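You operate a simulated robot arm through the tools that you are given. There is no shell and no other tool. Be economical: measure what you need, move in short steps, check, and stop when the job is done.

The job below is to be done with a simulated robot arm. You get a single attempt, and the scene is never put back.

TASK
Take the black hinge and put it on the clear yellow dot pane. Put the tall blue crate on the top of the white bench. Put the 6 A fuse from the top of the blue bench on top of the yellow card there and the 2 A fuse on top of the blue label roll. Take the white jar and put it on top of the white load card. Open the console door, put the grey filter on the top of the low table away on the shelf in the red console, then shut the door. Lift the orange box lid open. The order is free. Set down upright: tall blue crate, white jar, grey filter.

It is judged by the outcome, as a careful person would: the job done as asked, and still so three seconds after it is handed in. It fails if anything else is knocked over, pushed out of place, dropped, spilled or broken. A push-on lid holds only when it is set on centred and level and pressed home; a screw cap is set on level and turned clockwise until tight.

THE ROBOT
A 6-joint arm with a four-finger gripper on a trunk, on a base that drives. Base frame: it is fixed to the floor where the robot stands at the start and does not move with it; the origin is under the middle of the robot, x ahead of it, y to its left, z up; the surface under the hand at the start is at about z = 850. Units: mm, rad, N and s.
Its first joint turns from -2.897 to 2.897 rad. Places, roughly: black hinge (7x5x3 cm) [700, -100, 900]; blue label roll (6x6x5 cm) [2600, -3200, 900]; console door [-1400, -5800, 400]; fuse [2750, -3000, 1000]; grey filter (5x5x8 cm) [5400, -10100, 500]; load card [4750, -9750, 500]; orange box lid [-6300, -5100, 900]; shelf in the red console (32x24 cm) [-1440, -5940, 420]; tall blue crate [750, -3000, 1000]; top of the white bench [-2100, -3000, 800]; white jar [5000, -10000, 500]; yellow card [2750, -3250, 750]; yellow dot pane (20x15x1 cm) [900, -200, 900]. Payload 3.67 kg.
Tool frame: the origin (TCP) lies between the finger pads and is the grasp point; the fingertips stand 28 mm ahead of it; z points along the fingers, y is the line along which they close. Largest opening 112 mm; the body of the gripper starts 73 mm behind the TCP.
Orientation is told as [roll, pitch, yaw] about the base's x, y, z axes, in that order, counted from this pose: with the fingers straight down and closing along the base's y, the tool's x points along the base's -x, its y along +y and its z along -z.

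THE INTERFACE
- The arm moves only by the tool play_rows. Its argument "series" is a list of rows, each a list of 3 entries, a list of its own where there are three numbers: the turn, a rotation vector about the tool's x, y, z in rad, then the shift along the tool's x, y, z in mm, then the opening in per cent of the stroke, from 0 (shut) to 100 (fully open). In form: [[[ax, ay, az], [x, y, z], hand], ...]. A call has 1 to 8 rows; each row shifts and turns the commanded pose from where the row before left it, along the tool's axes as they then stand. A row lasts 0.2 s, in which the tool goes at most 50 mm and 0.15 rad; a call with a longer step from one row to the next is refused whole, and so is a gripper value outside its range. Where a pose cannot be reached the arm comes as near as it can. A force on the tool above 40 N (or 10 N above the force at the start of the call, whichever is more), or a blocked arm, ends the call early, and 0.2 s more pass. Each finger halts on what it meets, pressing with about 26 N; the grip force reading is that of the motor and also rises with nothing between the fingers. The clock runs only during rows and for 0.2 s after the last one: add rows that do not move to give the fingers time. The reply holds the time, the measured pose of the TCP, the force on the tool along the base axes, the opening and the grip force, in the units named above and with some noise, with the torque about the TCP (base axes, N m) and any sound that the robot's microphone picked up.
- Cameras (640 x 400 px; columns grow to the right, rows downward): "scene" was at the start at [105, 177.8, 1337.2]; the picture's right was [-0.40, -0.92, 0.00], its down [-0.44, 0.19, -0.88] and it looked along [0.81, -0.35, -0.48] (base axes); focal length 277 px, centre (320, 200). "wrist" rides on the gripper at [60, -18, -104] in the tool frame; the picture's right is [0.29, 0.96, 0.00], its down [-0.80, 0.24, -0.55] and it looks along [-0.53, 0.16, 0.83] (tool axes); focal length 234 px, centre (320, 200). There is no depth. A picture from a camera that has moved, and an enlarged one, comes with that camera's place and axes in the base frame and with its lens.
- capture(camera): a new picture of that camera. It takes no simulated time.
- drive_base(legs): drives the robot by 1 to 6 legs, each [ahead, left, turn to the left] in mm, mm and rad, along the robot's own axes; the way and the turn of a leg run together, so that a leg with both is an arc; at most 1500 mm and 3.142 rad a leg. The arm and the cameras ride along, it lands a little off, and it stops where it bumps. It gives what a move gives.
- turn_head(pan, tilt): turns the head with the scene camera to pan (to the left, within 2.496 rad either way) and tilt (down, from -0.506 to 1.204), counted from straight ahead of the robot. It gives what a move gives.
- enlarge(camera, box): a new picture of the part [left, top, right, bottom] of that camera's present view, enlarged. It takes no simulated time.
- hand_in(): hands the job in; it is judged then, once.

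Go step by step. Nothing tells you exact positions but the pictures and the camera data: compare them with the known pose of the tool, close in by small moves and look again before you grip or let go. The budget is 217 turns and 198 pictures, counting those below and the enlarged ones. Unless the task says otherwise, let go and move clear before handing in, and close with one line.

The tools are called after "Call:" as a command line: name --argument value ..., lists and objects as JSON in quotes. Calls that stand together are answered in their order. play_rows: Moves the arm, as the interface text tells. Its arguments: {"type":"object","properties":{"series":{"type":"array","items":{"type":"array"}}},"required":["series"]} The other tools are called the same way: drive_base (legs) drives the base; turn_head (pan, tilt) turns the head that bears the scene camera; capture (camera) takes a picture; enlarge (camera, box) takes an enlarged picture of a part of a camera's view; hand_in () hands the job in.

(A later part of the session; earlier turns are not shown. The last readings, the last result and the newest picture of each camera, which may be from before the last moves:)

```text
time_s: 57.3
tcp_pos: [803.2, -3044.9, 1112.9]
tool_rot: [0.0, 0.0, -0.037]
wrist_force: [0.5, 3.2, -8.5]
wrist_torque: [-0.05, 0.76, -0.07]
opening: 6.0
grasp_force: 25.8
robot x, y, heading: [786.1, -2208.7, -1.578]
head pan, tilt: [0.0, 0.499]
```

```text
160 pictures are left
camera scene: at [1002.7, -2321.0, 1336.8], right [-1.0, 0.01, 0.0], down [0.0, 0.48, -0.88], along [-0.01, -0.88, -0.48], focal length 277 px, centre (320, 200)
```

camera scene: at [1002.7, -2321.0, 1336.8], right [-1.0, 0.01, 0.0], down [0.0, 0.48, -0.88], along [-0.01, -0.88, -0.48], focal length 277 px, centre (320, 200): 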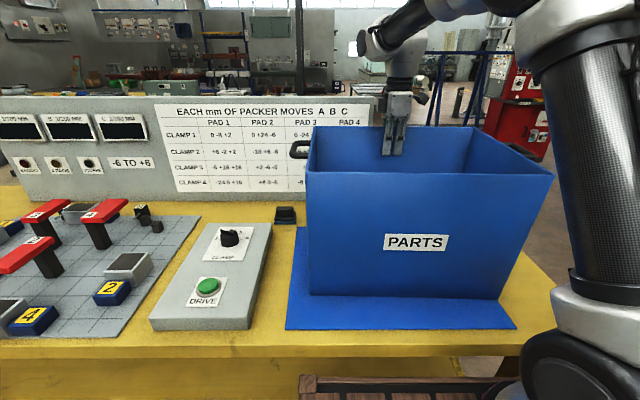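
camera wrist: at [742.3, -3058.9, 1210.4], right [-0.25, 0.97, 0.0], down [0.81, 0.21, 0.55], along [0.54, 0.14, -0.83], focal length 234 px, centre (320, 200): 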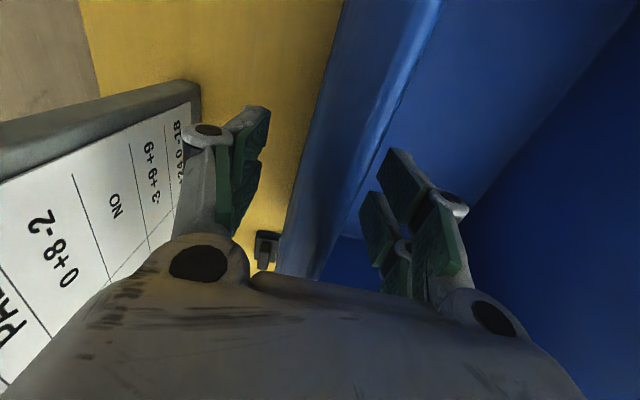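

Half the crate weighs about 8.5 N, so roughly 1.7 kg: too much to hold level by one wall, so I'll tilt it about its front edge. I release, back the base off 115 mm for room, and re-grip.

Call:
play_rows --series '[[[0, 0, 0], [0, 0, 4], 0], [[0, 0, 0], [0, 0, 4], 0], [[0, 0, 0], [0, 0, 0], 20], [[0, 0, 0], [0, 0, 0], 60], [[0, 0, 0], [0, 0, 0], 60], [[0, 0, 0], [0, 0, -45], 60], [[0, 0, 0], [0, 0, -45], 60], [[0, 0, 0], [0, 0, -45], 60]]'

Call:
drive_base --legs '[[-115, 0, 0]]'

Call:
play_rows --series '[[[0, 0, 0], [0, -38, 0], 60], [[0, 0, 0], [0, -38, 0], 60], [[0, 0, 0], [0, -38, 0], 60], [[0, 0, 0], [0, 0, 0], 60]]'

Call:
capture --camera "wrist"

Call:
capture --camera "scene"

```text
time_s: 59.1
tcp_pos: [805.5, -3046.2, 1238.3]
tool_rot: [0.002, 0.001, -0.037]
wrist_force: [-0.1, -0.1, 0.2]
wrist_torque: [0.01, -0.03, 0.02]
opening: 67.3
grasp_force: 0.0
robot x, y, heading: [785.7, -2209.2, -1.579]
head pan, tilt: [0.0, 0.499]
```

```text
time_s: 60.4
tcp_pos: [805.4, -2930.7, 1238.8]
tool_rot: [0.0, -0.003, -0.037]
wrist_force: [-0.1, -0.2, -0.4]
wrist_torque: [-0.02, 0.0, -0.02]
opening: 67.1
grasp_force: 0.0
robot x, y, heading: [788.4, -2091.4, -1.577]
head pan, tilt: [0.0, 0.499]
```

```text
time_s: 61.4
tcp_pos: [799.7, -3034.7, 1231.2]
tool_rot: [-0.001, -0.001, -0.036]
wrist_force: [0.1, 0.4, 1.7]
wrist_torque: [-0.07, -0.07, 0.01]
opening: 67.1
grasp_force: 0.0
out of reach, approached as far as the arm can: row 3
robot x, y, heading: [789.1, -2091.5, -1.575]
head pan, tilt: [0.0, 0.499]
```

```text
159 pictures are left
camera wrist: at [738.7, -3050.1, 1336.8], right [-0.25, 0.97, 0.0], down [0.81, 0.21, 0.55], along [0.54, 0.14, -0.83], focal length 234 px, centre (320, 200)
```

wrist: 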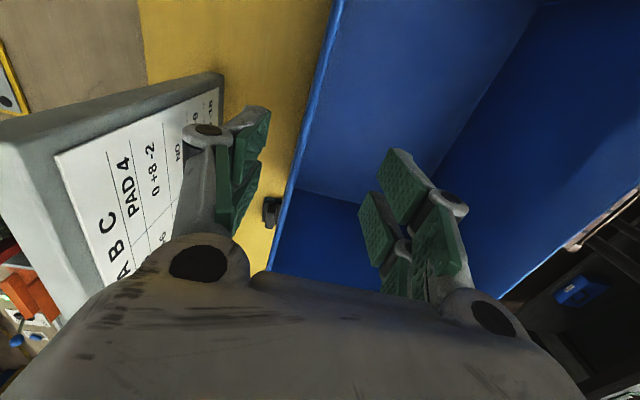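

```text
158 pictures are left
camera scene: at [1003.5, -2204.2, 1336.9], right [-1.0, 0.01, 0.0], down [0.0, 0.48, -0.88], along [-0.01, -0.88, -0.48], focal length 277 px, centre (320, 200)
```

scene: 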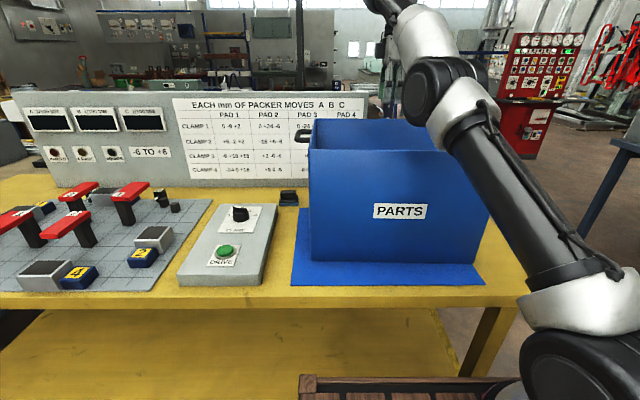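

Call:
drive_base --legs '[[25, 0, 0]]'

Call:
play_rows --series '[[[0, 0, 0], [0, 0, 5], 60], [[0, 0, 0], [0, 0, 0], 60]]'

Call:
capture --camera "wrist"

```text
time_s: 62.2
tcp_pos: [799.2, -3059.4, 1230.6]
tool_rot: [0.0, 0.0, -0.038]
wrist_force: [-0.4, 0.3, -0.1]
wrist_torque: [0.02, -0.03, -0.01]
opening: 67.0
grasp_force: 0.2
robot x, y, heading: [787.2, -2115.9, -1.576]
head pan, tilt: [0.0, 0.499]
```

```text
time_s: 62.8
tcp_pos: [799.4, -3060.2, 1226.7]
tool_rot: [0.0, 0.0, -0.037]
wrist_force: [0.9, 0.1, 1.1]
wrist_torque: [0.03, 0.01, -0.03]
opening: 67.4
grasp_force: 0.1
robot x, y, heading: [790.7, -2115.0, -1.578]
head pan, tilt: [0.0, 0.499]
```

```text
157 pictures are left
camera wrist: at [739.1, -3076.1, 1330.9], right [-0.25, 0.97, 0.0], down [0.81, 0.21, 0.55], along [0.54, 0.14, -0.83], focal length 234 px, centre (320, 200)
```

wrist: 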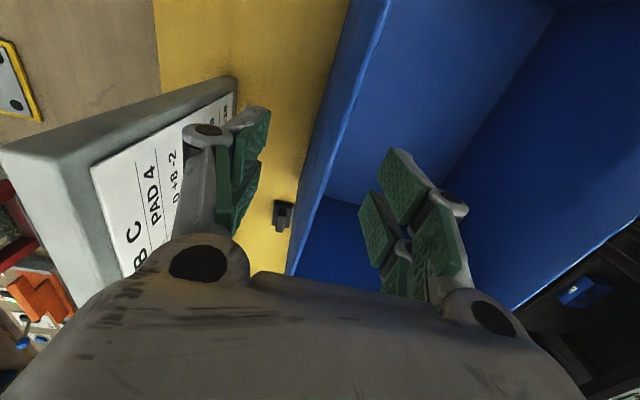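

Call:
play_rows --series '[[[0, 0, 0], [-4, 15, 0], 60], [[0, 0, 0], [0, 0, 40], 60], [[0, 0, 0], [0, 0, 40], 60], [[0, 0, 0], [0, 0, 40], 60], [[0, 0, 0], [0, 0, 0], 60]]'

Call:
play_rows --series '[[[0, 0, 0], [0, 0, 0], 30], [[0, 0, 0], [0, 0, 0], 0], [[0, 0, 0], [0, 0, 0], 0], [[0, 0, 0], [0, 0, 0], 0]]'

```text
time_s: 64.0
tcp_pos: [804.0, -3046.5, 1103.8]
tool_rot: [0.001, -0.001, -0.037]
wrist_force: [0.1, 0.1, 0.8]
wrist_torque: [-0.01, 0.03, 0.02]
opening: 67.5
grasp_force: 0.0
robot x, y, heading: [788.3, -2119.2, -1.58]
head pan, tilt: [0.0, 0.499]
```

```text
time_s: 65.0
tcp_pos: [804.0, -3047.4, 1104.1]
tool_rot: [-0.001, -0.001, -0.037]
wrist_force: [-0.6, 1.4, -0.6]
wrist_torque: [0.04, -0.09, -0.02]
opening: 5.9
grasp_force: 25.7
robot x, y, heading: [785.6, -2118.2, -1.576]
head pan, tilt: [0.0, 0.499]
```

Call:
play_rows --series '[[[0.04, 0, 0], [0, 10.43, -11.36], 0], [[0.04, 0, 0], [0, 10.43, -11.36], 0], [[0.04, 0, 0], [0, 10.43, -11.36], 0], [[0, 0, 0], [0, 0, 0], 0]]'

Call:
capture --camera "scene"

```text
time_s: 66.0
tcp_pos: [804.5, -3013.4, 1138.8]
tool_rot: [-0.121, -0.001, -0.038]
wrist_force: [5.3, -3.1, -3.0]
wrist_torque: [-0.02, 0.2, -0.57]
opening: 6.2
grasp_force: 26.3
robot x, y, heading: [784.4, -2114.6, -1.574]
head pan, tilt: [0.0, 0.499]
```

```text
156 pictures are left
camera scene: at [1003.6, -2230.2, 1336.8], right [-1.0, 0.01, 0.0], down [0.0, 0.48, -0.88], along [-0.01, -0.88, -0.48], focal length 277 px, centre (320, 200)
```

scene: 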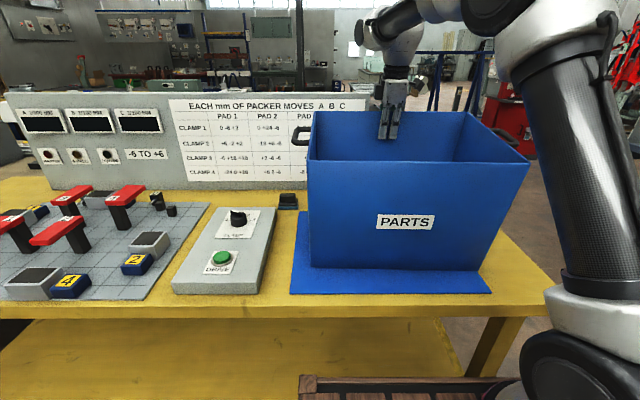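

Call:
play_rows --series '[[[0.04, 0, 0], [0, 10.43, -11.36], 0], [[0.04, 0, 0], [0, 10.43, -11.36], 0], [[0.04, 0, 0], [0, 10.43, -11.36], 0], [[0, 0, 0], [0, 0, 0], 0]]'

Call:
enlarge --camera "scene" --box '[260, 70, 560, 320]'

Call:
capture --camera "wrist"

```text
time_s: 67.0
tcp_pos: [806.5, -2978.0, 1169.7]
tool_rot: [-0.242, 0.0, -0.036]
wrist_force: [3.9, -14.8, 11.8]
wrist_torque: [-0.44, -0.6, -0.05]
opening: 6.1
grasp_force: 25.7
robot x, y, heading: [786.3, -2118.2, -1.577]
head pan, tilt: [0.0, 0.499]
```

```text
1.60 times, centred on (410, 195) of scene
camera zoom: at [1003.5, -2230.2, 1336.8], right [-1.0, 0.01, 0.0], down [0.0, 0.48, -0.88], along [-0.01, -0.88, -0.48], focal length 443 px, centre (176, 208)
```

zoom: 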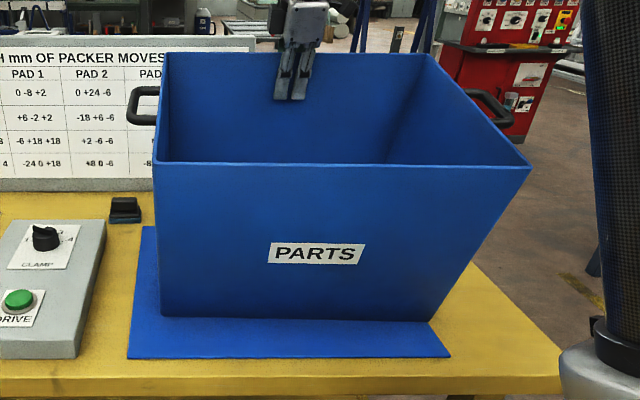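

```text
154 pictures are left
camera wrist: at [747.2, -2967.8, 1275.3], right [-0.25, 0.94, -0.23], down [0.81, 0.34, 0.48], along [0.53, -0.07, -0.85], focal length 234 px, centre (320, 200)
```

wrist: 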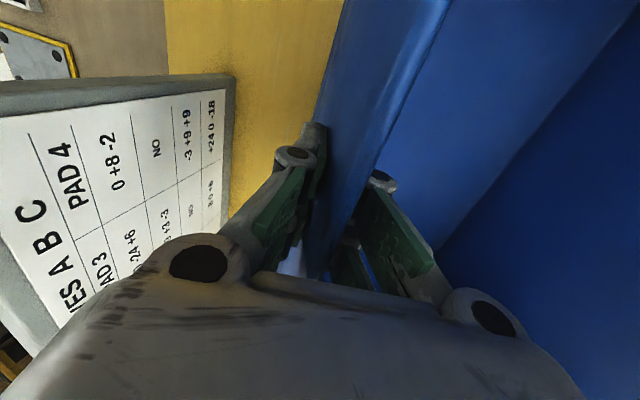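

Call:
play_rows --series '[[[0, 0, 0], [0, -1.5, -2.5], 0], [[0.04, 0, 0], [0, 10.3, -11.9], 0], [[0.04, 0, 0], [0, 10.3, -11.9], 0], [[0.04, 0, 0], [0, 10.3, -11.9], 0], [[0, 0, 0], [0, 0, 0], 0]]'

Call:
capture --camera "scene"

```text
time_s: 68.2
tcp_pos: [806.6, -2937.9, 1195.9]
tool_rot: [-0.358, 0.001, -0.037]
wrist_force: [-0.2, 2.0, -10.1]
wrist_torque: [0.1, -0.48, 0.25]
opening: 6.2
grasp_force: 25.7
robot x, y, heading: [786.9, -2117.3, -1.58]
head pan, tilt: [0.0, 0.499]
```

```text
153 pictures are left
camera scene: at [1003.4, -2230.1, 1336.8], right [-1.0, 0.01, 0.0], down [0.0, 0.48, -0.88], along [-0.01, -0.88, -0.48], focal length 277 px, centre (320, 200)
```

scene: 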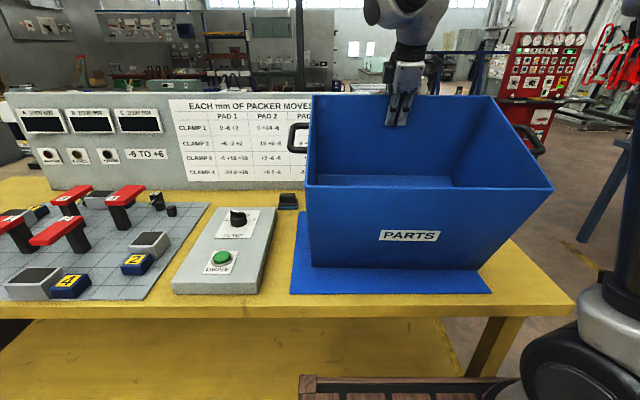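

Call:
play_rows --series '[[[0.04, 0, 0], [0, 10.3, -11.6], 0], [[0.04, 0, 0], [0, 10.3, -11.6], 0], [[0.04, 0, 0], [0, 10.3, -11.6], 0], [[0.04, 0, 0], [0, 10.3, -11.6], 0], [[0.04, 0, 0], [0, 10.3, -11.6], 0], [[0, 0, 0], [0, 0, 0], 0]]'

Call:
capture --camera "scene"

```text
time_s: 69.6
tcp_pos: [809.5, -2867.8, 1227.2]
tool_rot: [-0.559, -0.001, -0.037]
wrist_force: [-3.4, -0.7, -6.7]
wrist_torque: [0.03, 0.24, 0.29]
opening: 6.1
grasp_force: 26.2
robot x, y, heading: [789.6, -2118.6, -1.58]
head pan, tilt: [0.0, 0.499]
```

```text
152 pictures are left
camera scene: at [1003.2, -2230.1, 1336.9], right [-1.0, 0.01, 0.0], down [0.0, 0.48, -0.88], along [-0.01, -0.88, -0.48], focal length 277 px, centre (320, 200)
```

scene: 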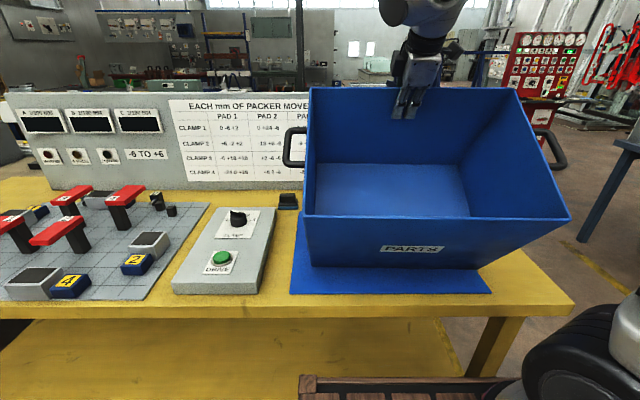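

Call:
play_rows --series '[[[0.04, 0, 0], [0, 10.3, -11.7], 0], [[0.04, 0, 0], [0, 10.3, -11.7], 0], [[0.04, 0, 0], [0, 10.3, -11.7], 0], [[0.04, 0, 0], [0, 10.3, -11.7], 0], [[0.03, 0, 0], [0, 7.7, -8.8], 0], [[0, 0, 0], [0, 0, 0], 0]]'

Call:
capture --camera "scene"

```text
time_s: 71.0
tcp_pos: [813.7, -2793.5, 1242.5]
tool_rot: [-0.749, 0.0, -0.038]
wrist_force: [-0.6, -0.4, -11.5]
wrist_torque: [0.19, -0.03, -0.01]
opening: 6.3
grasp_force: 25.5
robot x, y, heading: [785.2, -2119.6, -1.583]
head pan, tilt: [0.0, 0.499]
```

```text
151 pictures are left
camera scene: at [1003.4, -2230.2, 1336.8], right [-1.0, 0.01, 0.0], down [0.0, 0.48, -0.88], along [-0.01, -0.88, -0.48], focal length 277 px, centre (320, 200)
```

scene: 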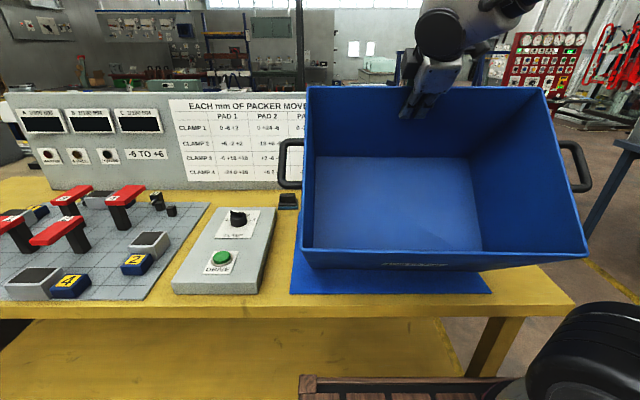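

Call:
play_rows --series '[[[0, 0, 0], [0, -5.4, -5.9], 0], [[0, 0, 0], [0, -5.4, -5.9], 0], [[0, 0, 0], [0, 0, 0], 0]]'

Call:
capture --camera "scene"

```text
time_s: 71.8
tcp_pos: [813.7, -2794.8, 1257.8]
tool_rot: [-0.748, 0.001, -0.038]
wrist_force: [-0.7, 0.7, -11.6]
wrist_torque: [0.16, -0.04, -0.02]
opening: 6.0
grasp_force: 25.9
robot x, y, heading: [788.1, -2116.6, -1.578]
head pan, tilt: [0.0, 0.499]
```

```text
150 pictures are left
camera scene: at [1003.4, -2230.1, 1336.8], right [-1.0, 0.01, 0.0], down [0.0, 0.48, -0.88], along [-0.01, -0.88, -0.48], focal length 277 px, centre (320, 200)
```

scene: 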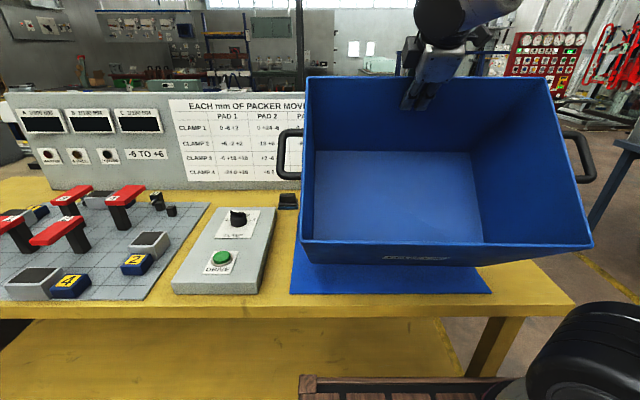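

The crate hangs balanced (11.6 N). I raise it clear and back away.

Call:
play_rows --series '[[[0, 0, 0], [0, -17, -18.3], 0], [[0, 0, 0], [0, -17, -18.3], 0], [[0, 0, 0], [0, -17, -18.3], 0], [[0, 0, 0], [0, -17, -18.3], 0], [[0, 0, 0], [0, 0, 0], 0]]'

Call:
turn_head --pan -1.2 --tilt 0.35

Call:
capture --camera "scene"

```text
time_s: 73.0
tcp_pos: [814.1, -2792.9, 1358.2]
tool_rot: [-0.748, 0.0, -0.037]
wrist_force: [0.0, -0.5, -13.1]
wrist_torque: [0.17, -0.04, 0.0]
opening: 6.3
grasp_force: 25.8
robot x, y, heading: [785.5, -2117.5, -1.575]
head pan, tilt: [0.0, 0.499]
```

```text
time_s: 74.4
tcp_pos: [814.1, -2792.5, 1359.3]
tool_rot: [-0.75, 0.0, -0.036]
wrist_force: [0.1, -0.8, -11.7]
wrist_torque: [0.18, -0.02, 0.03]
opening: 6.0
grasp_force: 25.9
robot x, y, heading: [786.8, -2113.9, -1.574]
head pan, tilt: [-1.201, 0.351]
```

```text
149 pictures are left
camera scene: at [917.0, -2172.3, 1350.5], right [-0.36, 0.93, 0.0], down [0.32, 0.12, -0.94], along [-0.88, -0.33, -0.34], focal length 277 px, centre (320, 200)
```

scene: 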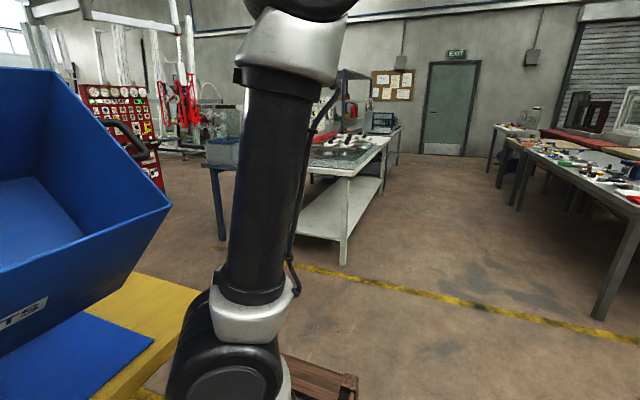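

Call:
drive_base --legs '[[-350, 0, 0], [0, -1400, 0]]'

Call:
turn_head --pan -0.75 --tilt 0.35

Call:
capture --camera "scene"

```text
time_s: 83.2
tcp_pos: [-583.6, -2421.9, 1358.6]
tool_rot: [-0.75, 0.0, -0.048]
wrist_force: [-0.5, -0.1, -11.9]
wrist_torque: [0.19, -0.04, -0.04]
opening: 6.4
grasp_force: 26.1
robot x, y, heading: [-604.0, -1743.3, -1.581]
head pan, tilt: [-1.201, 0.351]
```

```text
time_s: 84.1
tcp_pos: [-584.5, -2423.1, 1357.3]
tool_rot: [-0.749, 0.0, -0.047]
wrist_force: [0.7, 0.2, -11.6]
wrist_torque: [0.19, -0.02, 0.01]
opening: 6.2
grasp_force: 26.3
robot x, y, heading: [-603.2, -1741.3, -1.584]
head pan, tilt: [-0.75, 0.351]
```

```text
148 pictures are left
camera scene: at [-451.6, -1836.3, 1350.5], right [-0.72, 0.69, 0.0], down [0.24, 0.25, -0.94], along [-0.65, -0.68, -0.34], focal length 277 px, centre (320, 200)
```

scene: 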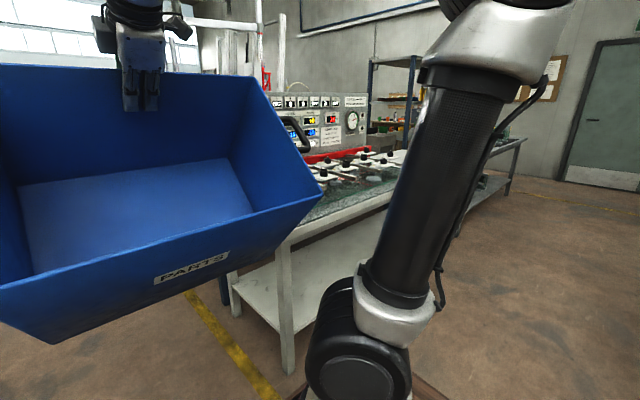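

Call:
drive_base --legs '[[0, -1450, 0]]'

Call:
turn_head --pan 0.5 --tilt 0.45

Call:
capture --camera "scene"

Call:
turn_head --pan -0.9 --tilt 0.45

Call:
capture --camera "scene"

```text
time_s: 91.4
tcp_pos: [-2038.4, -2405.2, 1358.8]
tool_rot: [-0.749, 0.0, -0.04]
wrist_force: [0.0, 0.0, -12.4]
wrist_torque: [0.2, -0.02, -0.01]
opening: 6.3
grasp_force: 26.3
robot x, y, heading: [-2068.5, -1723.7, -1.58]
head pan, tilt: [-0.75, 0.351]
```

```text
time_s: 92.8
tcp_pos: [-2040.0, -2402.8, 1358.0]
tool_rot: [-0.748, 0.002, -0.038]
wrist_force: [0.8, -0.9, -11.3]
wrist_torque: [0.17, 0.0, 0.03]
opening: 6.0
grasp_force: 26.2
robot x, y, heading: [-2063.8, -1724.0, -1.581]
head pan, tilt: [0.499, 0.45]
```

```text
147 pictures are left
camera scene: at [-1804.5, -1830.7, 1341.3], right [-0.88, -0.47, 0.0], down [-0.2, 0.38, -0.9], along [0.42, -0.79, -0.44], focal length 277 px, centre (320, 200)
```

scene: 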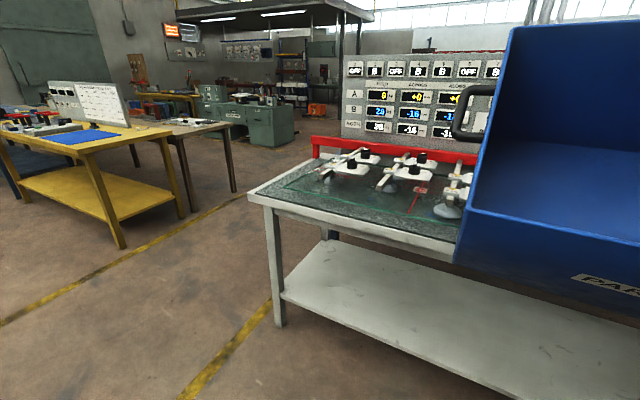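

```text
time_s: 94.3
tcp_pos: [-2039.8, -2403.6, 1358.5]
tool_rot: [-0.75, 0.001, -0.039]
wrist_force: [0.5, -0.4, -13.0]
wrist_torque: [0.19, -0.03, -0.03]
opening: 6.1
grasp_force: 25.7
robot x, y, heading: [-2063.3, -1726.6, -1.579]
head pan, tilt: [-0.901, 0.45]
```

```text
146 pictures are left
camera scene: at [-1920.2, -1806.1, 1341.3], right [-0.62, 0.79, 0.0], down [0.34, 0.27, -0.9], along [-0.71, -0.55, -0.44], focal length 277 px, centre (320, 200)
```

scene: 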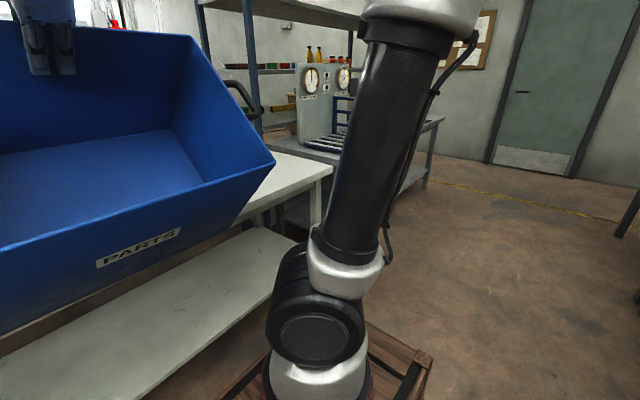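

Call:
drive_base --legs '[[0, -900, 0]]'

Call:
turn_head --pan 0.6 --tilt 0.5

Call:
capture --camera "scene"

Call:
capture --camera "wrist"

```text
time_s: 98.9
tcp_pos: [-2913.4, -2396.4, 1359.2]
tool_rot: [-0.748, 0.0, -0.042]
wrist_force: [-0.4, 0.3, -11.2]
wrist_torque: [0.21, -0.02, 0.01]
opening: 6.0
grasp_force: 26.6
robot x, y, heading: [-2936.3, -1718.9, -1.582]
head pan, tilt: [-0.901, 0.45]
```

```text
time_s: 100.5
tcp_pos: [-2913.7, -2395.4, 1358.2]
tool_rot: [-0.746, -0.001, -0.042]
wrist_force: [0.9, 0.4, -11.5]
wrist_torque: [0.19, -0.01, 0.0]
opening: 6.1
grasp_force: 26.1
robot x, y, heading: [-2934.6, -1720.9, -1.58]
head pan, tilt: [0.6, 0.499]
```

```text
145 pictures are left
camera scene: at [-2669.8, -1817.5, 1336.8], right [-0.83, -0.56, 0.0], down [-0.27, 0.4, -0.88], along [0.49, -0.73, -0.48], focal length 277 px, centre (320, 200)
```

scene: 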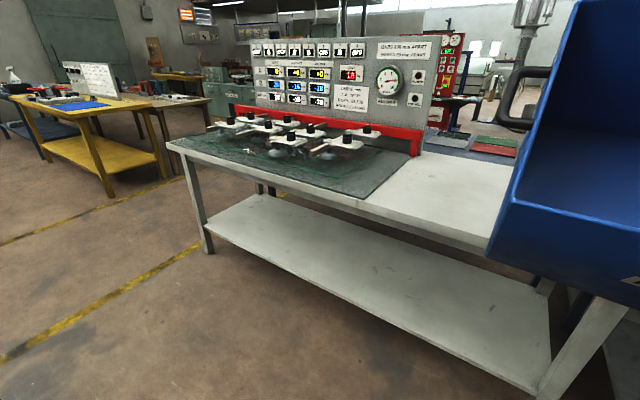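

```text
144 pictures are left
camera wrist: at [-2970.7, -2335.6, 1447.6], right [-0.26, 0.71, -0.65], down [0.82, 0.52, 0.24], along [0.51, -0.47, -0.72], focal length 234 px, centre (320, 200)
```

wrist: 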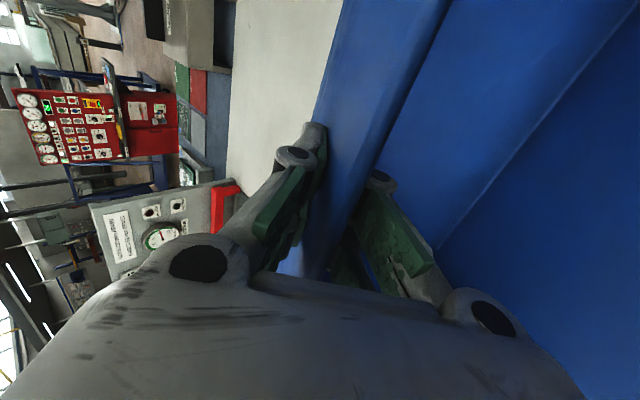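

The western half of the white bench is bare. I move in front of that area with the crate held over it.

Call:
drive_base --legs '[[0, 213, 0], [455, 0, 0]]'

Call:
turn_head --pan -0.15 --tilt 0.6

Call:
capture --camera "scene"

```text
time_s: 104.6
tcp_pos: [-2694.4, -2861.2, 1357.7]
tool_rot: [-0.748, -0.001, -0.036]
wrist_force: [-0.6, -0.3, -12.0]
wrist_torque: [0.2, 0.0, 0.02]
opening: 6.0
grasp_force: 25.8
robot x, y, heading: [-2720.8, -2184.7, -1.577]
head pan, tilt: [0.6, 0.499]
```

```text
time_s: 105.7
tcp_pos: [-2692.3, -2860.5, 1358.3]
tool_rot: [-0.747, -0.001, -0.033]
wrist_force: [-0.4, -0.7, -11.5]
wrist_torque: [0.21, -0.05, 0.01]
opening: 6.2
grasp_force: 26.3
robot x, y, heading: [-2721.3, -2180.8, -1.568]
head pan, tilt: [-0.15, 0.6]
```

```text
143 pictures are left
camera scene: at [-2518.3, -2293.1, 1327.8], right [-0.99, 0.15, 0.0], down [0.09, 0.56, -0.82], along [-0.13, -0.82, -0.57], focal length 277 px, centre (320, 200)
```

scene: 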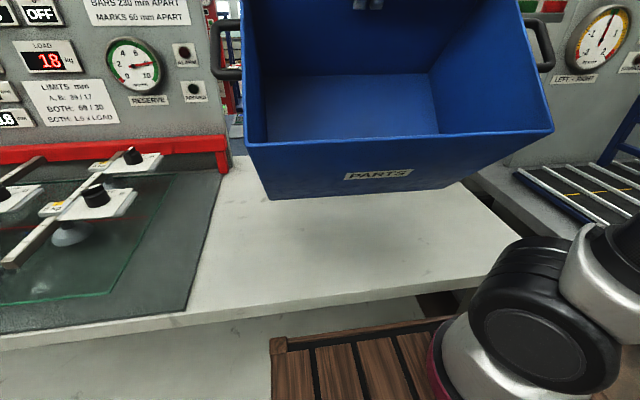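

Call:
play_rows --series '[[[0, 0, 0], [0, 20.4, 22], 0], [[0, 0, 0], [0, 20.4, 22], 0], [[0, 0, 0], [0, 17, 18.3], 0], [[0, 0, 0], [0, 0, 0], 0]]'

Call:
play_rows --series '[[[0, 0, 0], [0, 6.8, 7.3], 0], [[0, 0, 0], [0, 6.8, 7.3], 0], [[0, 0, 0], [0, 0, 0], 0]]'

Call:
capture --camera "scene"

```text
time_s: 106.7
tcp_pos: [-2693.8, -2859.7, 1273.9]
tool_rot: [-0.748, 0.001, -0.036]
wrist_force: [0.0, 0.2, -12.1]
wrist_torque: [0.2, 0.01, 0.02]
opening: 5.9
grasp_force: 25.9
robot x, y, heading: [-2723.7, -2183.9, -1.572]
head pan, tilt: [-0.15, 0.6]
```

```text
time_s: 107.5
tcp_pos: [-2693.4, -2861.8, 1253.5]
tool_rot: [-0.749, -0.001, -0.035]
wrist_force: [0.2, 0.3, -11.8]
wrist_torque: [0.2, 0.0, -0.02]
opening: 6.6
grasp_force: 25.9
robot x, y, heading: [-2723.0, -2183.0, -1.575]
head pan, tilt: [-0.15, 0.6]
```

```text
142 pictures are left
camera scene: at [-2518.3, -2293.1, 1327.7], right [-0.99, 0.15, 0.0], down [0.09, 0.56, -0.82], along [-0.13, -0.82, -0.57], focal length 277 px, centre (320, 200)
```

scene: 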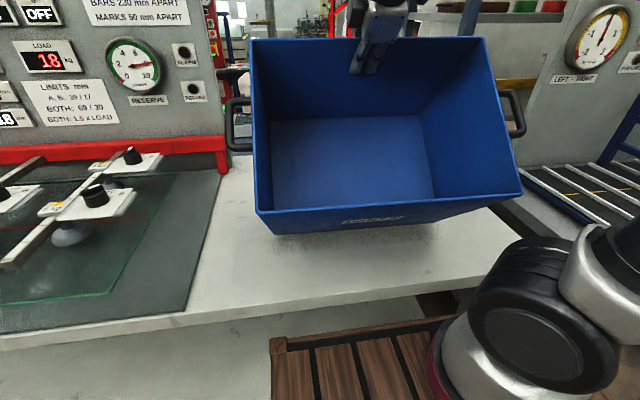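

Call:
play_rows --series '[[[0, 0, 0], [0, 4.1, 4.4], 0], [[0, 0, 0], [0, 4.1, 4.4], 0], [[0, 0, 0], [0, 0, 0], 0]]'

Call:
play_rows --series '[[[0, 0, 0], [0, 4.1, 4.4], 0], [[0, 0, 0], [0, 4.1, 4.4], 0], [[0, 0, 0], [0, 0, 0], 0]]'

Call:
play_rows --series '[[[0, 0, 0], [0, 4.1, 4.4], 0], [[0, 0, 0], [0, 4.1, 4.4], 0], [[0, 0, 0], [0, 0, 0], 0]]'

Call:
capture --camera "scene"

```text
time_s: 108.3
tcp_pos: [-2693.4, -2860.3, 1241.5]
tool_rot: [-0.749, 0.0, -0.036]
wrist_force: [0.8, -0.2, -11.5]
wrist_torque: [0.17, 0.01, 0.0]
opening: 6.2
grasp_force: 25.9
robot x, y, heading: [-2719.5, -2184.7, -1.575]
head pan, tilt: [-0.15, 0.6]
```

```text
time_s: 109.0
tcp_pos: [-2693.6, -2862.3, 1235.7]
tool_rot: [-0.763, -0.003, -0.032]
wrist_force: [-3.4, -2.6, 3.8]
wrist_torque: [-0.16, 0.06, -0.03]
opening: 6.5
grasp_force: 26.1
robot x, y, heading: [-2719.2, -2182.3, -1.572]
head pan, tilt: [-0.15, 0.6]
stopped in row 3: the force on the tool passed its limit at 43 N (the readings are from after the stop); the commanded pose is now the measured one
```

```text
time_s: 109.5
tcp_pos: [-2694.0, -2862.5, 1234.2]
tool_rot: [-0.772, -0.007, -0.03]
wrist_force: [-3.4, 0.2, 6.0]
wrist_torque: [0.94, 0.12, -0.05]
opening: 6.1
grasp_force: 25.9
robot x, y, heading: [-2723.9, -2183.5, -1.578]
head pan, tilt: [-0.15, 0.6]
stopped in row 2: the force on the tool passed its limit at 47 N (the readings are from after the stop); the commanded pose is now the measured one
```

```text
141 pictures are left
camera scene: at [-2518.8, -2292.7, 1327.8], right [-0.99, 0.15, 0.0], down [0.09, 0.56, -0.83], along [-0.13, -0.82, -0.56], focal length 277 px, centre (320, 200)
```

scene: 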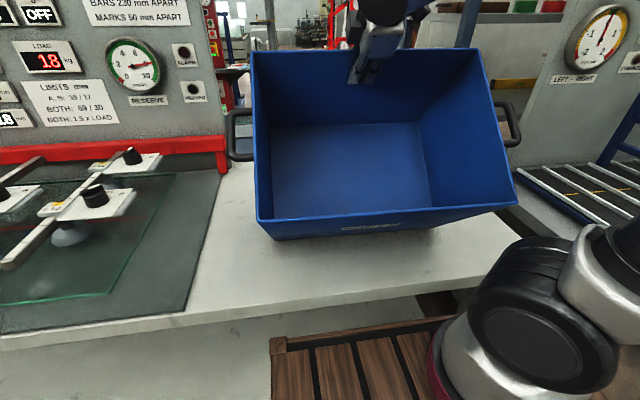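

Front edge touched down (bench ≈849). I relieve a little and rotate the crate back down about its front edge.

Call:
play_rows --series '[[[0, 0, 0], [0, -2, -2.2], 0], [[-0.04, 0, 0], [0, -10.05, 11.8], 0], [[-0.04, 0, 0], [0, -10.05, 11.8], 0], [[-0.04, 0, 0], [0, -10.05, 11.8], 0], [[0, 0, 0], [0, 0, 0], 0]]'

Call:
capture --camera "scene"

```text
time_s: 110.8
tcp_pos: [-2694.1, -2909.4, 1230.0]
tool_rot: [-0.65, -0.007, -0.028]
wrist_force: [1.0, 0.5, -9.0]
wrist_torque: [0.13, -0.04, 0.05]
opening: 6.0
grasp_force: 25.7
robot x, y, heading: [-2722.8, -2182.5, -1.574]
head pan, tilt: [-0.15, 0.6]
```

```text
140 pictures are left
camera scene: at [-2518.5, -2293.1, 1327.7], right [-0.99, 0.15, 0.0], down [0.09, 0.56, -0.82], along [-0.13, -0.82, -0.57], focal length 277 px, centre (320, 200)
```

scene: 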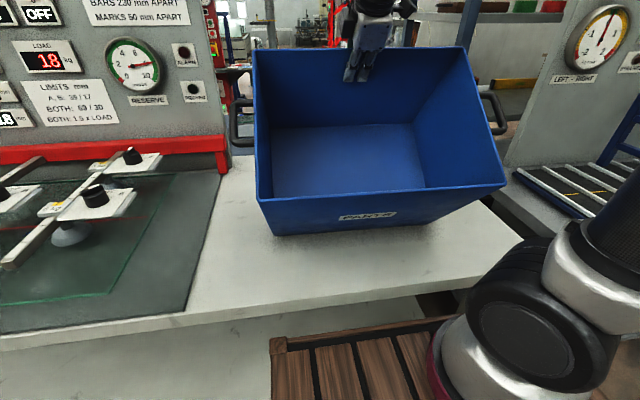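

Call:
play_rows --series '[[[-0.04, 0, 0], [0, -10.05, 11.8], 0], [[-0.04, 0, 0], [0, -10.05, 11.8], 0], [[-0.04, 0, 0], [0, -10.05, 11.8], 0], [[-0.04, 0, 0], [0, -10.05, 11.8], 0], [[0, 0, 0], [0, 0, 0], 0]]'

Call:
play_rows --series '[[[-0.04, 0, 0], [0, -10.05, 11.8], 0], [[-0.04, 0, 0], [0, -10.05, 11.8], 0], [[-0.04, 0, 0], [0, -10.05, 11.8], 0], [[0, 0, 0], [0, 0, 0], 0]]'

Call:
capture --camera "scene"

```text
time_s: 112.0
tcp_pos: [-2696.7, -2969.9, 1212.3]
tool_rot: [-0.488, -0.006, -0.029]
wrist_force: [0.5, 0.9, -11.4]
wrist_torque: [-0.47, -0.01, 0.0]
opening: 5.9
grasp_force: 25.9
robot x, y, heading: [-2720.7, -2182.5, -1.575]
head pan, tilt: [-0.15, 0.6]
```

```text
time_s: 113.0
tcp_pos: [-2695.0, -3012.1, 1194.0]
tool_rot: [-0.371, -0.007, -0.029]
wrist_force: [-0.4, 1.4, -8.0]
wrist_torque: [-0.19, -0.34, 0.19]
opening: 6.0
grasp_force: 25.6
robot x, y, heading: [-2721.3, -2181.6, -1.574]
head pan, tilt: [-0.15, 0.6]
```

```text
139 pictures are left
camera scene: at [-2518.6, -2293.2, 1327.8], right [-0.99, 0.15, 0.0], down [0.09, 0.56, -0.82], along [-0.13, -0.82, -0.57], focal length 277 px, centre (320, 200)
```

scene: 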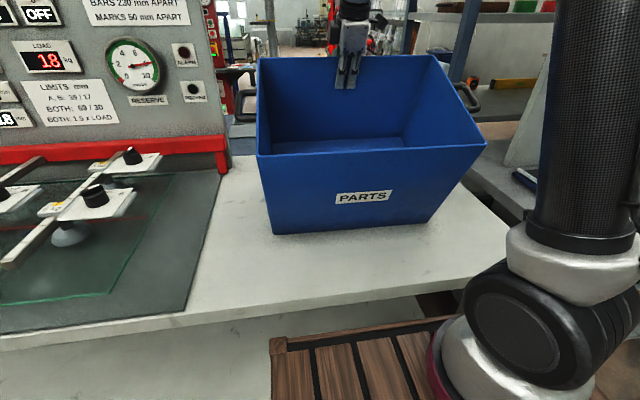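

Call:
play_rows --series '[[[-0.04, 0, 0], [0, -10.05, 11.8], 0], [[-0.04, 0, 0], [0, -10.05, 11.8], 0], [[-0.04, 0, 0], [0, -10.05, 11.8], 0], [[-0.04, 0, 0], [0, -10.05, 11.8], 0], [[0, 0, 0], [0, 0, 0], 0]]'

Call:
play_rows --series '[[[-0.04, 0, 0], [0, -10.05, 11.6], 0], [[-0.04, 0, 0], [0, -10.05, 11.6], 0], [[-0.04, 0, 0], [0, -10.05, 11.6], 0], [[0, 0, 0], [0, 0, 0], 0]]'

Call:
capture --camera "scene"

```text
time_s: 114.2
tcp_pos: [-2698.5, -3066.8, 1162.4]
tool_rot: [-0.21, -0.006, -0.032]
wrist_force: [-0.7, 0.0, -9.4]
wrist_torque: [-1.01, -0.12, 0.02]
opening: 6.2
grasp_force: 26.1
robot x, y, heading: [-2719.3, -2182.7, -1.579]
head pan, tilt: [-0.15, 0.6]
```

```text
time_s: 115.2
tcp_pos: [-2698.6, -3101.3, 1133.2]
tool_rot: [-0.09, -0.006, -0.03]
wrist_force: [0.3, 0.8, -10.6]
wrist_torque: [-1.16, -0.05, 0.0]
opening: 6.0
grasp_force: 26.2
robot x, y, heading: [-2720.3, -2184.7, -1.572]
head pan, tilt: [-0.15, 0.6]
```

```text
138 pictures are left
camera scene: at [-2518.5, -2293.2, 1327.7], right [-0.99, 0.15, 0.0], down [0.09, 0.56, -0.82], along [-0.13, -0.82, -0.57], focal length 277 px, centre (320, 200)
```

scene: 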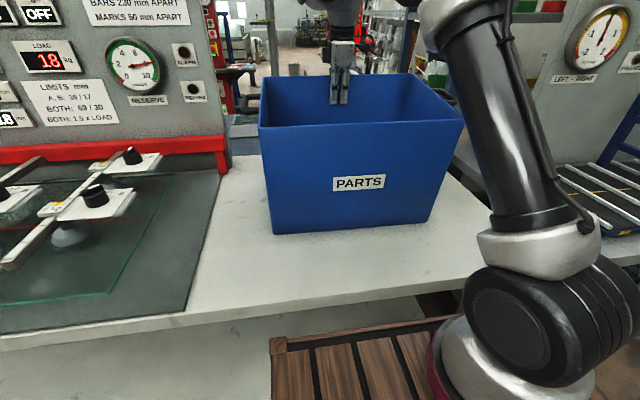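

Call:
play_rows --series '[[[-0.03, 0, 0], [0, -7.7, 10], 0], [[-0.03, 0, 0], [0, -7.7, 10], 0], [[0, 0, 0], [0, 0, 0], 0]]'

Call:
play_rows --series '[[[-0.025, 0, 0], [0, -6.4, 7.5], 0], [[0, 0, 0], [0, 0, 0], 0]]'

Call:
capture --camera "scene"

```text
time_s: 116.0
tcp_pos: [-2700.3, -3117.6, 1113.7]
tool_rot: [-0.031, -0.007, -0.028]
wrist_force: [0.8, -1.6, -4.0]
wrist_torque: [-0.04, 0.33, -0.19]
opening: 6.0
grasp_force: 26.2
robot x, y, heading: [-2720.4, -2180.0, -1.573]
head pan, tilt: [-0.15, 0.6]
```

```text
time_s: 116.5
tcp_pos: [-2699.7, -3123.7, 1106.4]
tool_rot: [-0.004, -0.007, -0.03]
wrist_force: [-0.4, 0.8, -6.9]
wrist_torque: [-0.01, 0.16, -0.19]
opening: 6.0
grasp_force: 26.1
robot x, y, heading: [-2720.2, -2186.7, -1.578]
head pan, tilt: [-0.15, 0.6]
```

```text
137 pictures are left
camera scene: at [-2518.5, -2293.1, 1327.8], right [-0.99, 0.15, 0.0], down [0.09, 0.56, -0.82], along [-0.13, -0.82, -0.57], focal length 277 px, centre (320, 200)
```

scene: 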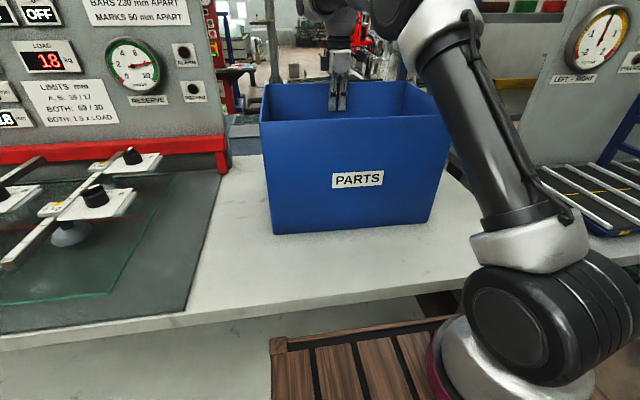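

Almost flat; I lower the last millimetres until the weight is off, then release and rise.

Call:
play_rows --series '[[[0, 0, 0], [0, 0, 2], 0], [[0, 0, 0], [0, 0, 0], 0]]'

Call:
play_rows --series '[[[0, 0, 0], [0, 0, 1.5], 0], [[0, 0, 0], [0, 0, 0], 0]]'

```text
time_s: 117.2
tcp_pos: [-2700.2, -3123.9, 1103.7]
tool_rot: [-0.006, -0.007, -0.028]
wrist_force: [-0.9, -2.9, -4.3]
wrist_torque: [-0.06, -0.24, -0.05]
opening: 6.1
grasp_force: 26.0
robot x, y, heading: [-2718.8, -2185.0, -1.578]
head pan, tilt: [-0.15, 0.6]
```

```text
time_s: 117.8
tcp_pos: [-2699.4, -3124.8, 1103.0]
tool_rot: [-0.006, -0.006, -0.029]
wrist_force: [-0.4, -3.3, -3.4]
wrist_torque: [-0.09, -0.01, 0.03]
opening: 6.1
grasp_force: 26.1
robot x, y, heading: [-2720.5, -2182.6, -1.575]
head pan, tilt: [-0.15, 0.6]
```

Call:
play_rows --series '[[[0, 0, 0], [0, 0, 1], 0], [[0, 0, 0], [0, 0, 0], 0], [[0, 0, 0], [0, 0, 0], 15], [[0, 0, 0], [0, 0, 0], 60], [[0, 0, 0], [0, 0, 0], 60], [[0, 0, 0], [0, 0, -45], 60], [[0, 0, 0], [0, 0, -45], 60], [[0, 0, 0], [0, 0, -45], 60]]'

Call:
play_rows --series '[[[0, 0, 0], [0, 45, -15], 60], [[0, 0, 0], [0, 45, -15], 60], [[0, 0, 0], [0, 45, -15], 60], [[0, 0, 0], [0, 45, -15], 60], [[0, 0, 0], [0, 45, 0], 60], [[0, 0, 0], [0, 45, 0], 60], [[0, 0, 0], [0, 45, 0], 60], [[0, 0, 0], [0, 0, 0], 60]]'

Call:
capture --camera "scene"

```text
time_s: 119.5
tcp_pos: [-2699.2, -3122.3, 1239.8]
tool_rot: [-0.007, -0.007, -0.029]
wrist_force: [-1.2, 3.1, 3.4]
wrist_torque: [-0.23, -0.04, -0.01]
opening: 67.0
grasp_force: 0.0
robot x, y, heading: [-2721.8, -2186.6, -1.575]
head pan, tilt: [-0.15, 0.6]
```

```text
time_s: 121.3
tcp_pos: [-2692.2, -2807.3, 1292.5]
tool_rot: [-0.004, -0.007, -0.029]
wrist_force: [0.1, -0.8, 0.2]
wrist_torque: [0.03, 0.0, -0.04]
opening: 67.4
grasp_force: 0.1
robot x, y, heading: [-2722.4, -2184.6, -1.577]
head pan, tilt: [-0.15, 0.6]
```

```text
136 pictures are left
camera scene: at [-2518.5, -2293.0, 1327.8], right [-0.99, 0.15, 0.0], down [0.09, 0.56, -0.82], along [-0.13, -0.82, -0.57], focal length 277 px, centre (320, 200)
```

scene: 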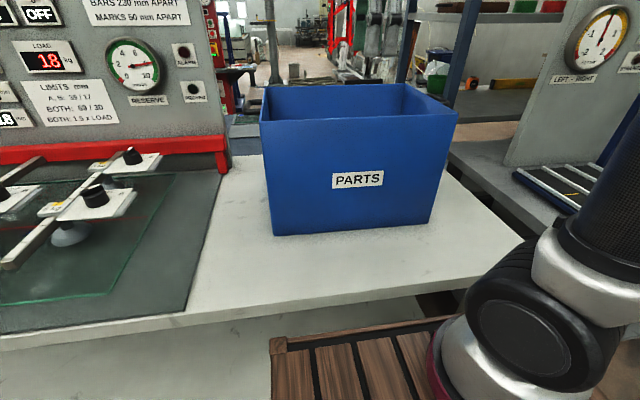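

The crate stands upright on the white bench. Next the orange box lid to the west: I back off, turn west and look.

Call:
drive_base --legs '[[-420, 0, 0], [0, 0, -1.571]]'

Call:
turn_head --pan 0.3 --tilt 0.15

Call:
capture --camera "scene"

Call:
turn_head --pan 1.2 --tilt 0.15

Call:
capture --camera "scene"

```text
time_s: 127.8
tcp_pos: [-3343.8, -1798.1, 1292.1]
tool_rot: [-0.007, -0.007, -1.591]
wrist_force: [0.4, -0.3, 0.9]
wrist_torque: [0.01, 0.0, 0.01]
opening: 67.0
grasp_force: 0.0
robot x, y, heading: [-2718.2, -1761.7, -3.138]
head pan, tilt: [-0.15, 0.6]
```

```text
time_s: 128.7
tcp_pos: [-3344.4, -1799.2, 1292.5]
tool_rot: [-0.004, -0.008, -1.591]
wrist_force: [-0.6, 0.8, -0.6]
wrist_torque: [0.02, -0.01, 0.01]
opening: 67.3
grasp_force: 0.1
robot x, y, heading: [-2720.4, -1764.6, -3.14]
head pan, tilt: [0.3, 0.15]
```

```text
135 pictures are left
camera scene: at [-2826.4, -2006.9, 1369.2], right [-0.3, 0.95, 0.0], down [0.14, 0.04, -0.99], along [-0.94, -0.3, -0.15], focal length 277 px, centre (320, 200)
```

scene: 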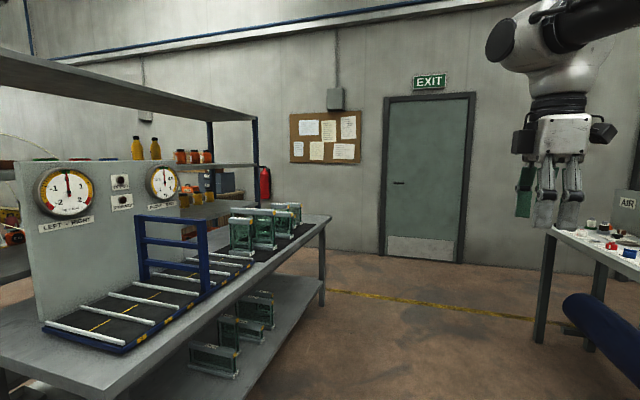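

```text
time_s: 129.8
tcp_pos: [-3344.3, -1798.7, 1293.0]
tool_rot: [-0.005, -0.007, -1.591]
wrist_force: [-0.1, 0.5, -1.1]
wrist_torque: [-0.01, 0.02, 0.0]
opening: 67.2
grasp_force: 0.0
robot x, y, heading: [-2715.1, -1760.8, -3.137]
head pan, tilt: [1.201, 0.15]
```

```text
134 pictures are left
camera scene: at [-2771.2, -2065.8, 1369.3], right [-0.93, 0.36, 0.0], down [0.05, 0.14, -0.99], along [-0.35, -0.92, -0.15], focal length 277 px, centre (320, 200)
```

scene: 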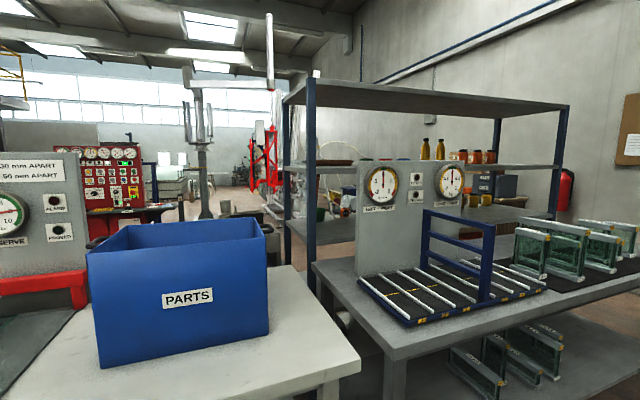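

Call:
drive_base --legs '[[1500, 0, 0], [1500, 60, 0]]'

Call:
turn_head --pan 1.3 --tilt 0.2

Call:
capture --camera "scene"

```text
refused: leg 2 is longer than a leg can be; nothing moved
```

```text
time_s: 130.5
tcp_pos: [-3343.7, -1798.8, 1292.5]
tool_rot: [-0.004, -0.008, -1.592]
wrist_force: [1.0, 0.3, -0.1]
wrist_torque: [0.01, -0.01, -0.01]
opening: 67.2
grasp_force: 0.1
robot x, y, heading: [-2718.3, -1761.5, -3.139]
head pan, tilt: [1.3, 0.201]
```

```text
133 pictures are left
camera scene: at [-2762.5, -2069.1, 1364.6], right [-0.96, 0.26, 0.0], down [0.05, 0.19, -0.98], along [-0.26, -0.95, -0.2], focal length 277 px, centre (320, 200)
```

scene: 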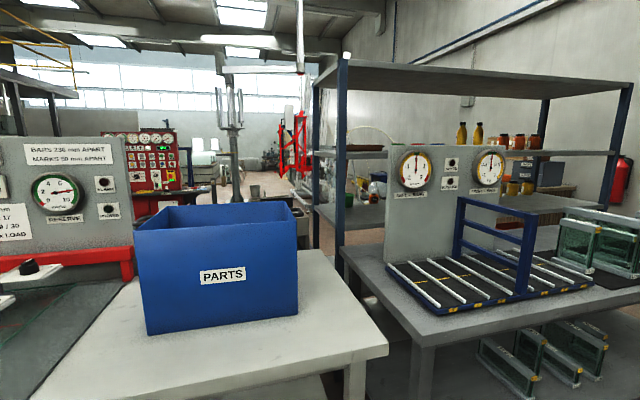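

Call:
drive_base --legs '[[1500, 0, 0], [1490, 50, 0]]'

Call:
turn_head --pan 1.3 --tilt 0.2

Call:
capture --camera "scene"

```text
time_s: 145.1
tcp_pos: [-6373.7, -1830.0, 1291.9]
tool_rot: [-0.006, -0.008, -1.616]
wrist_force: [-0.5, 0.4, 0.1]
wrist_torque: [0.0, -0.03, -0.02]
opening: 67.1
grasp_force: 0.1
robot x, y, heading: [-5750.6, -1811.3, 3.12]
head pan, tilt: [1.3, 0.201]
```

```text
time_s: 145.7
tcp_pos: [-6375.1, -1828.8, 1291.7]
tool_rot: [-0.005, -0.006, -1.617]
wrist_force: [0.5, -0.5, 0.4]
wrist_torque: [0.01, 0.0, -0.04]
opening: 67.2
grasp_force: 0.0
robot x, y, heading: [-5753.0, -1811.4, 3.123]
head pan, tilt: [1.3, 0.201]
```

```text
132 pictures are left
camera scene: at [-5799.7, -2114.4, 1364.6], right [-0.96, 0.29, 0.0], down [0.06, 0.19, -0.98], along [-0.28, -0.94, -0.2], focal length 277 px, centre (320, 200)
```

scene: 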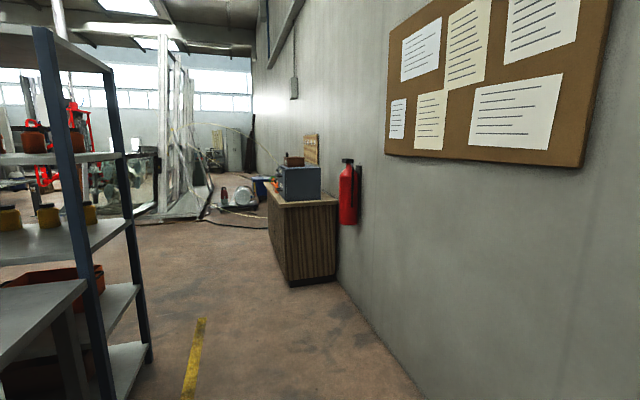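

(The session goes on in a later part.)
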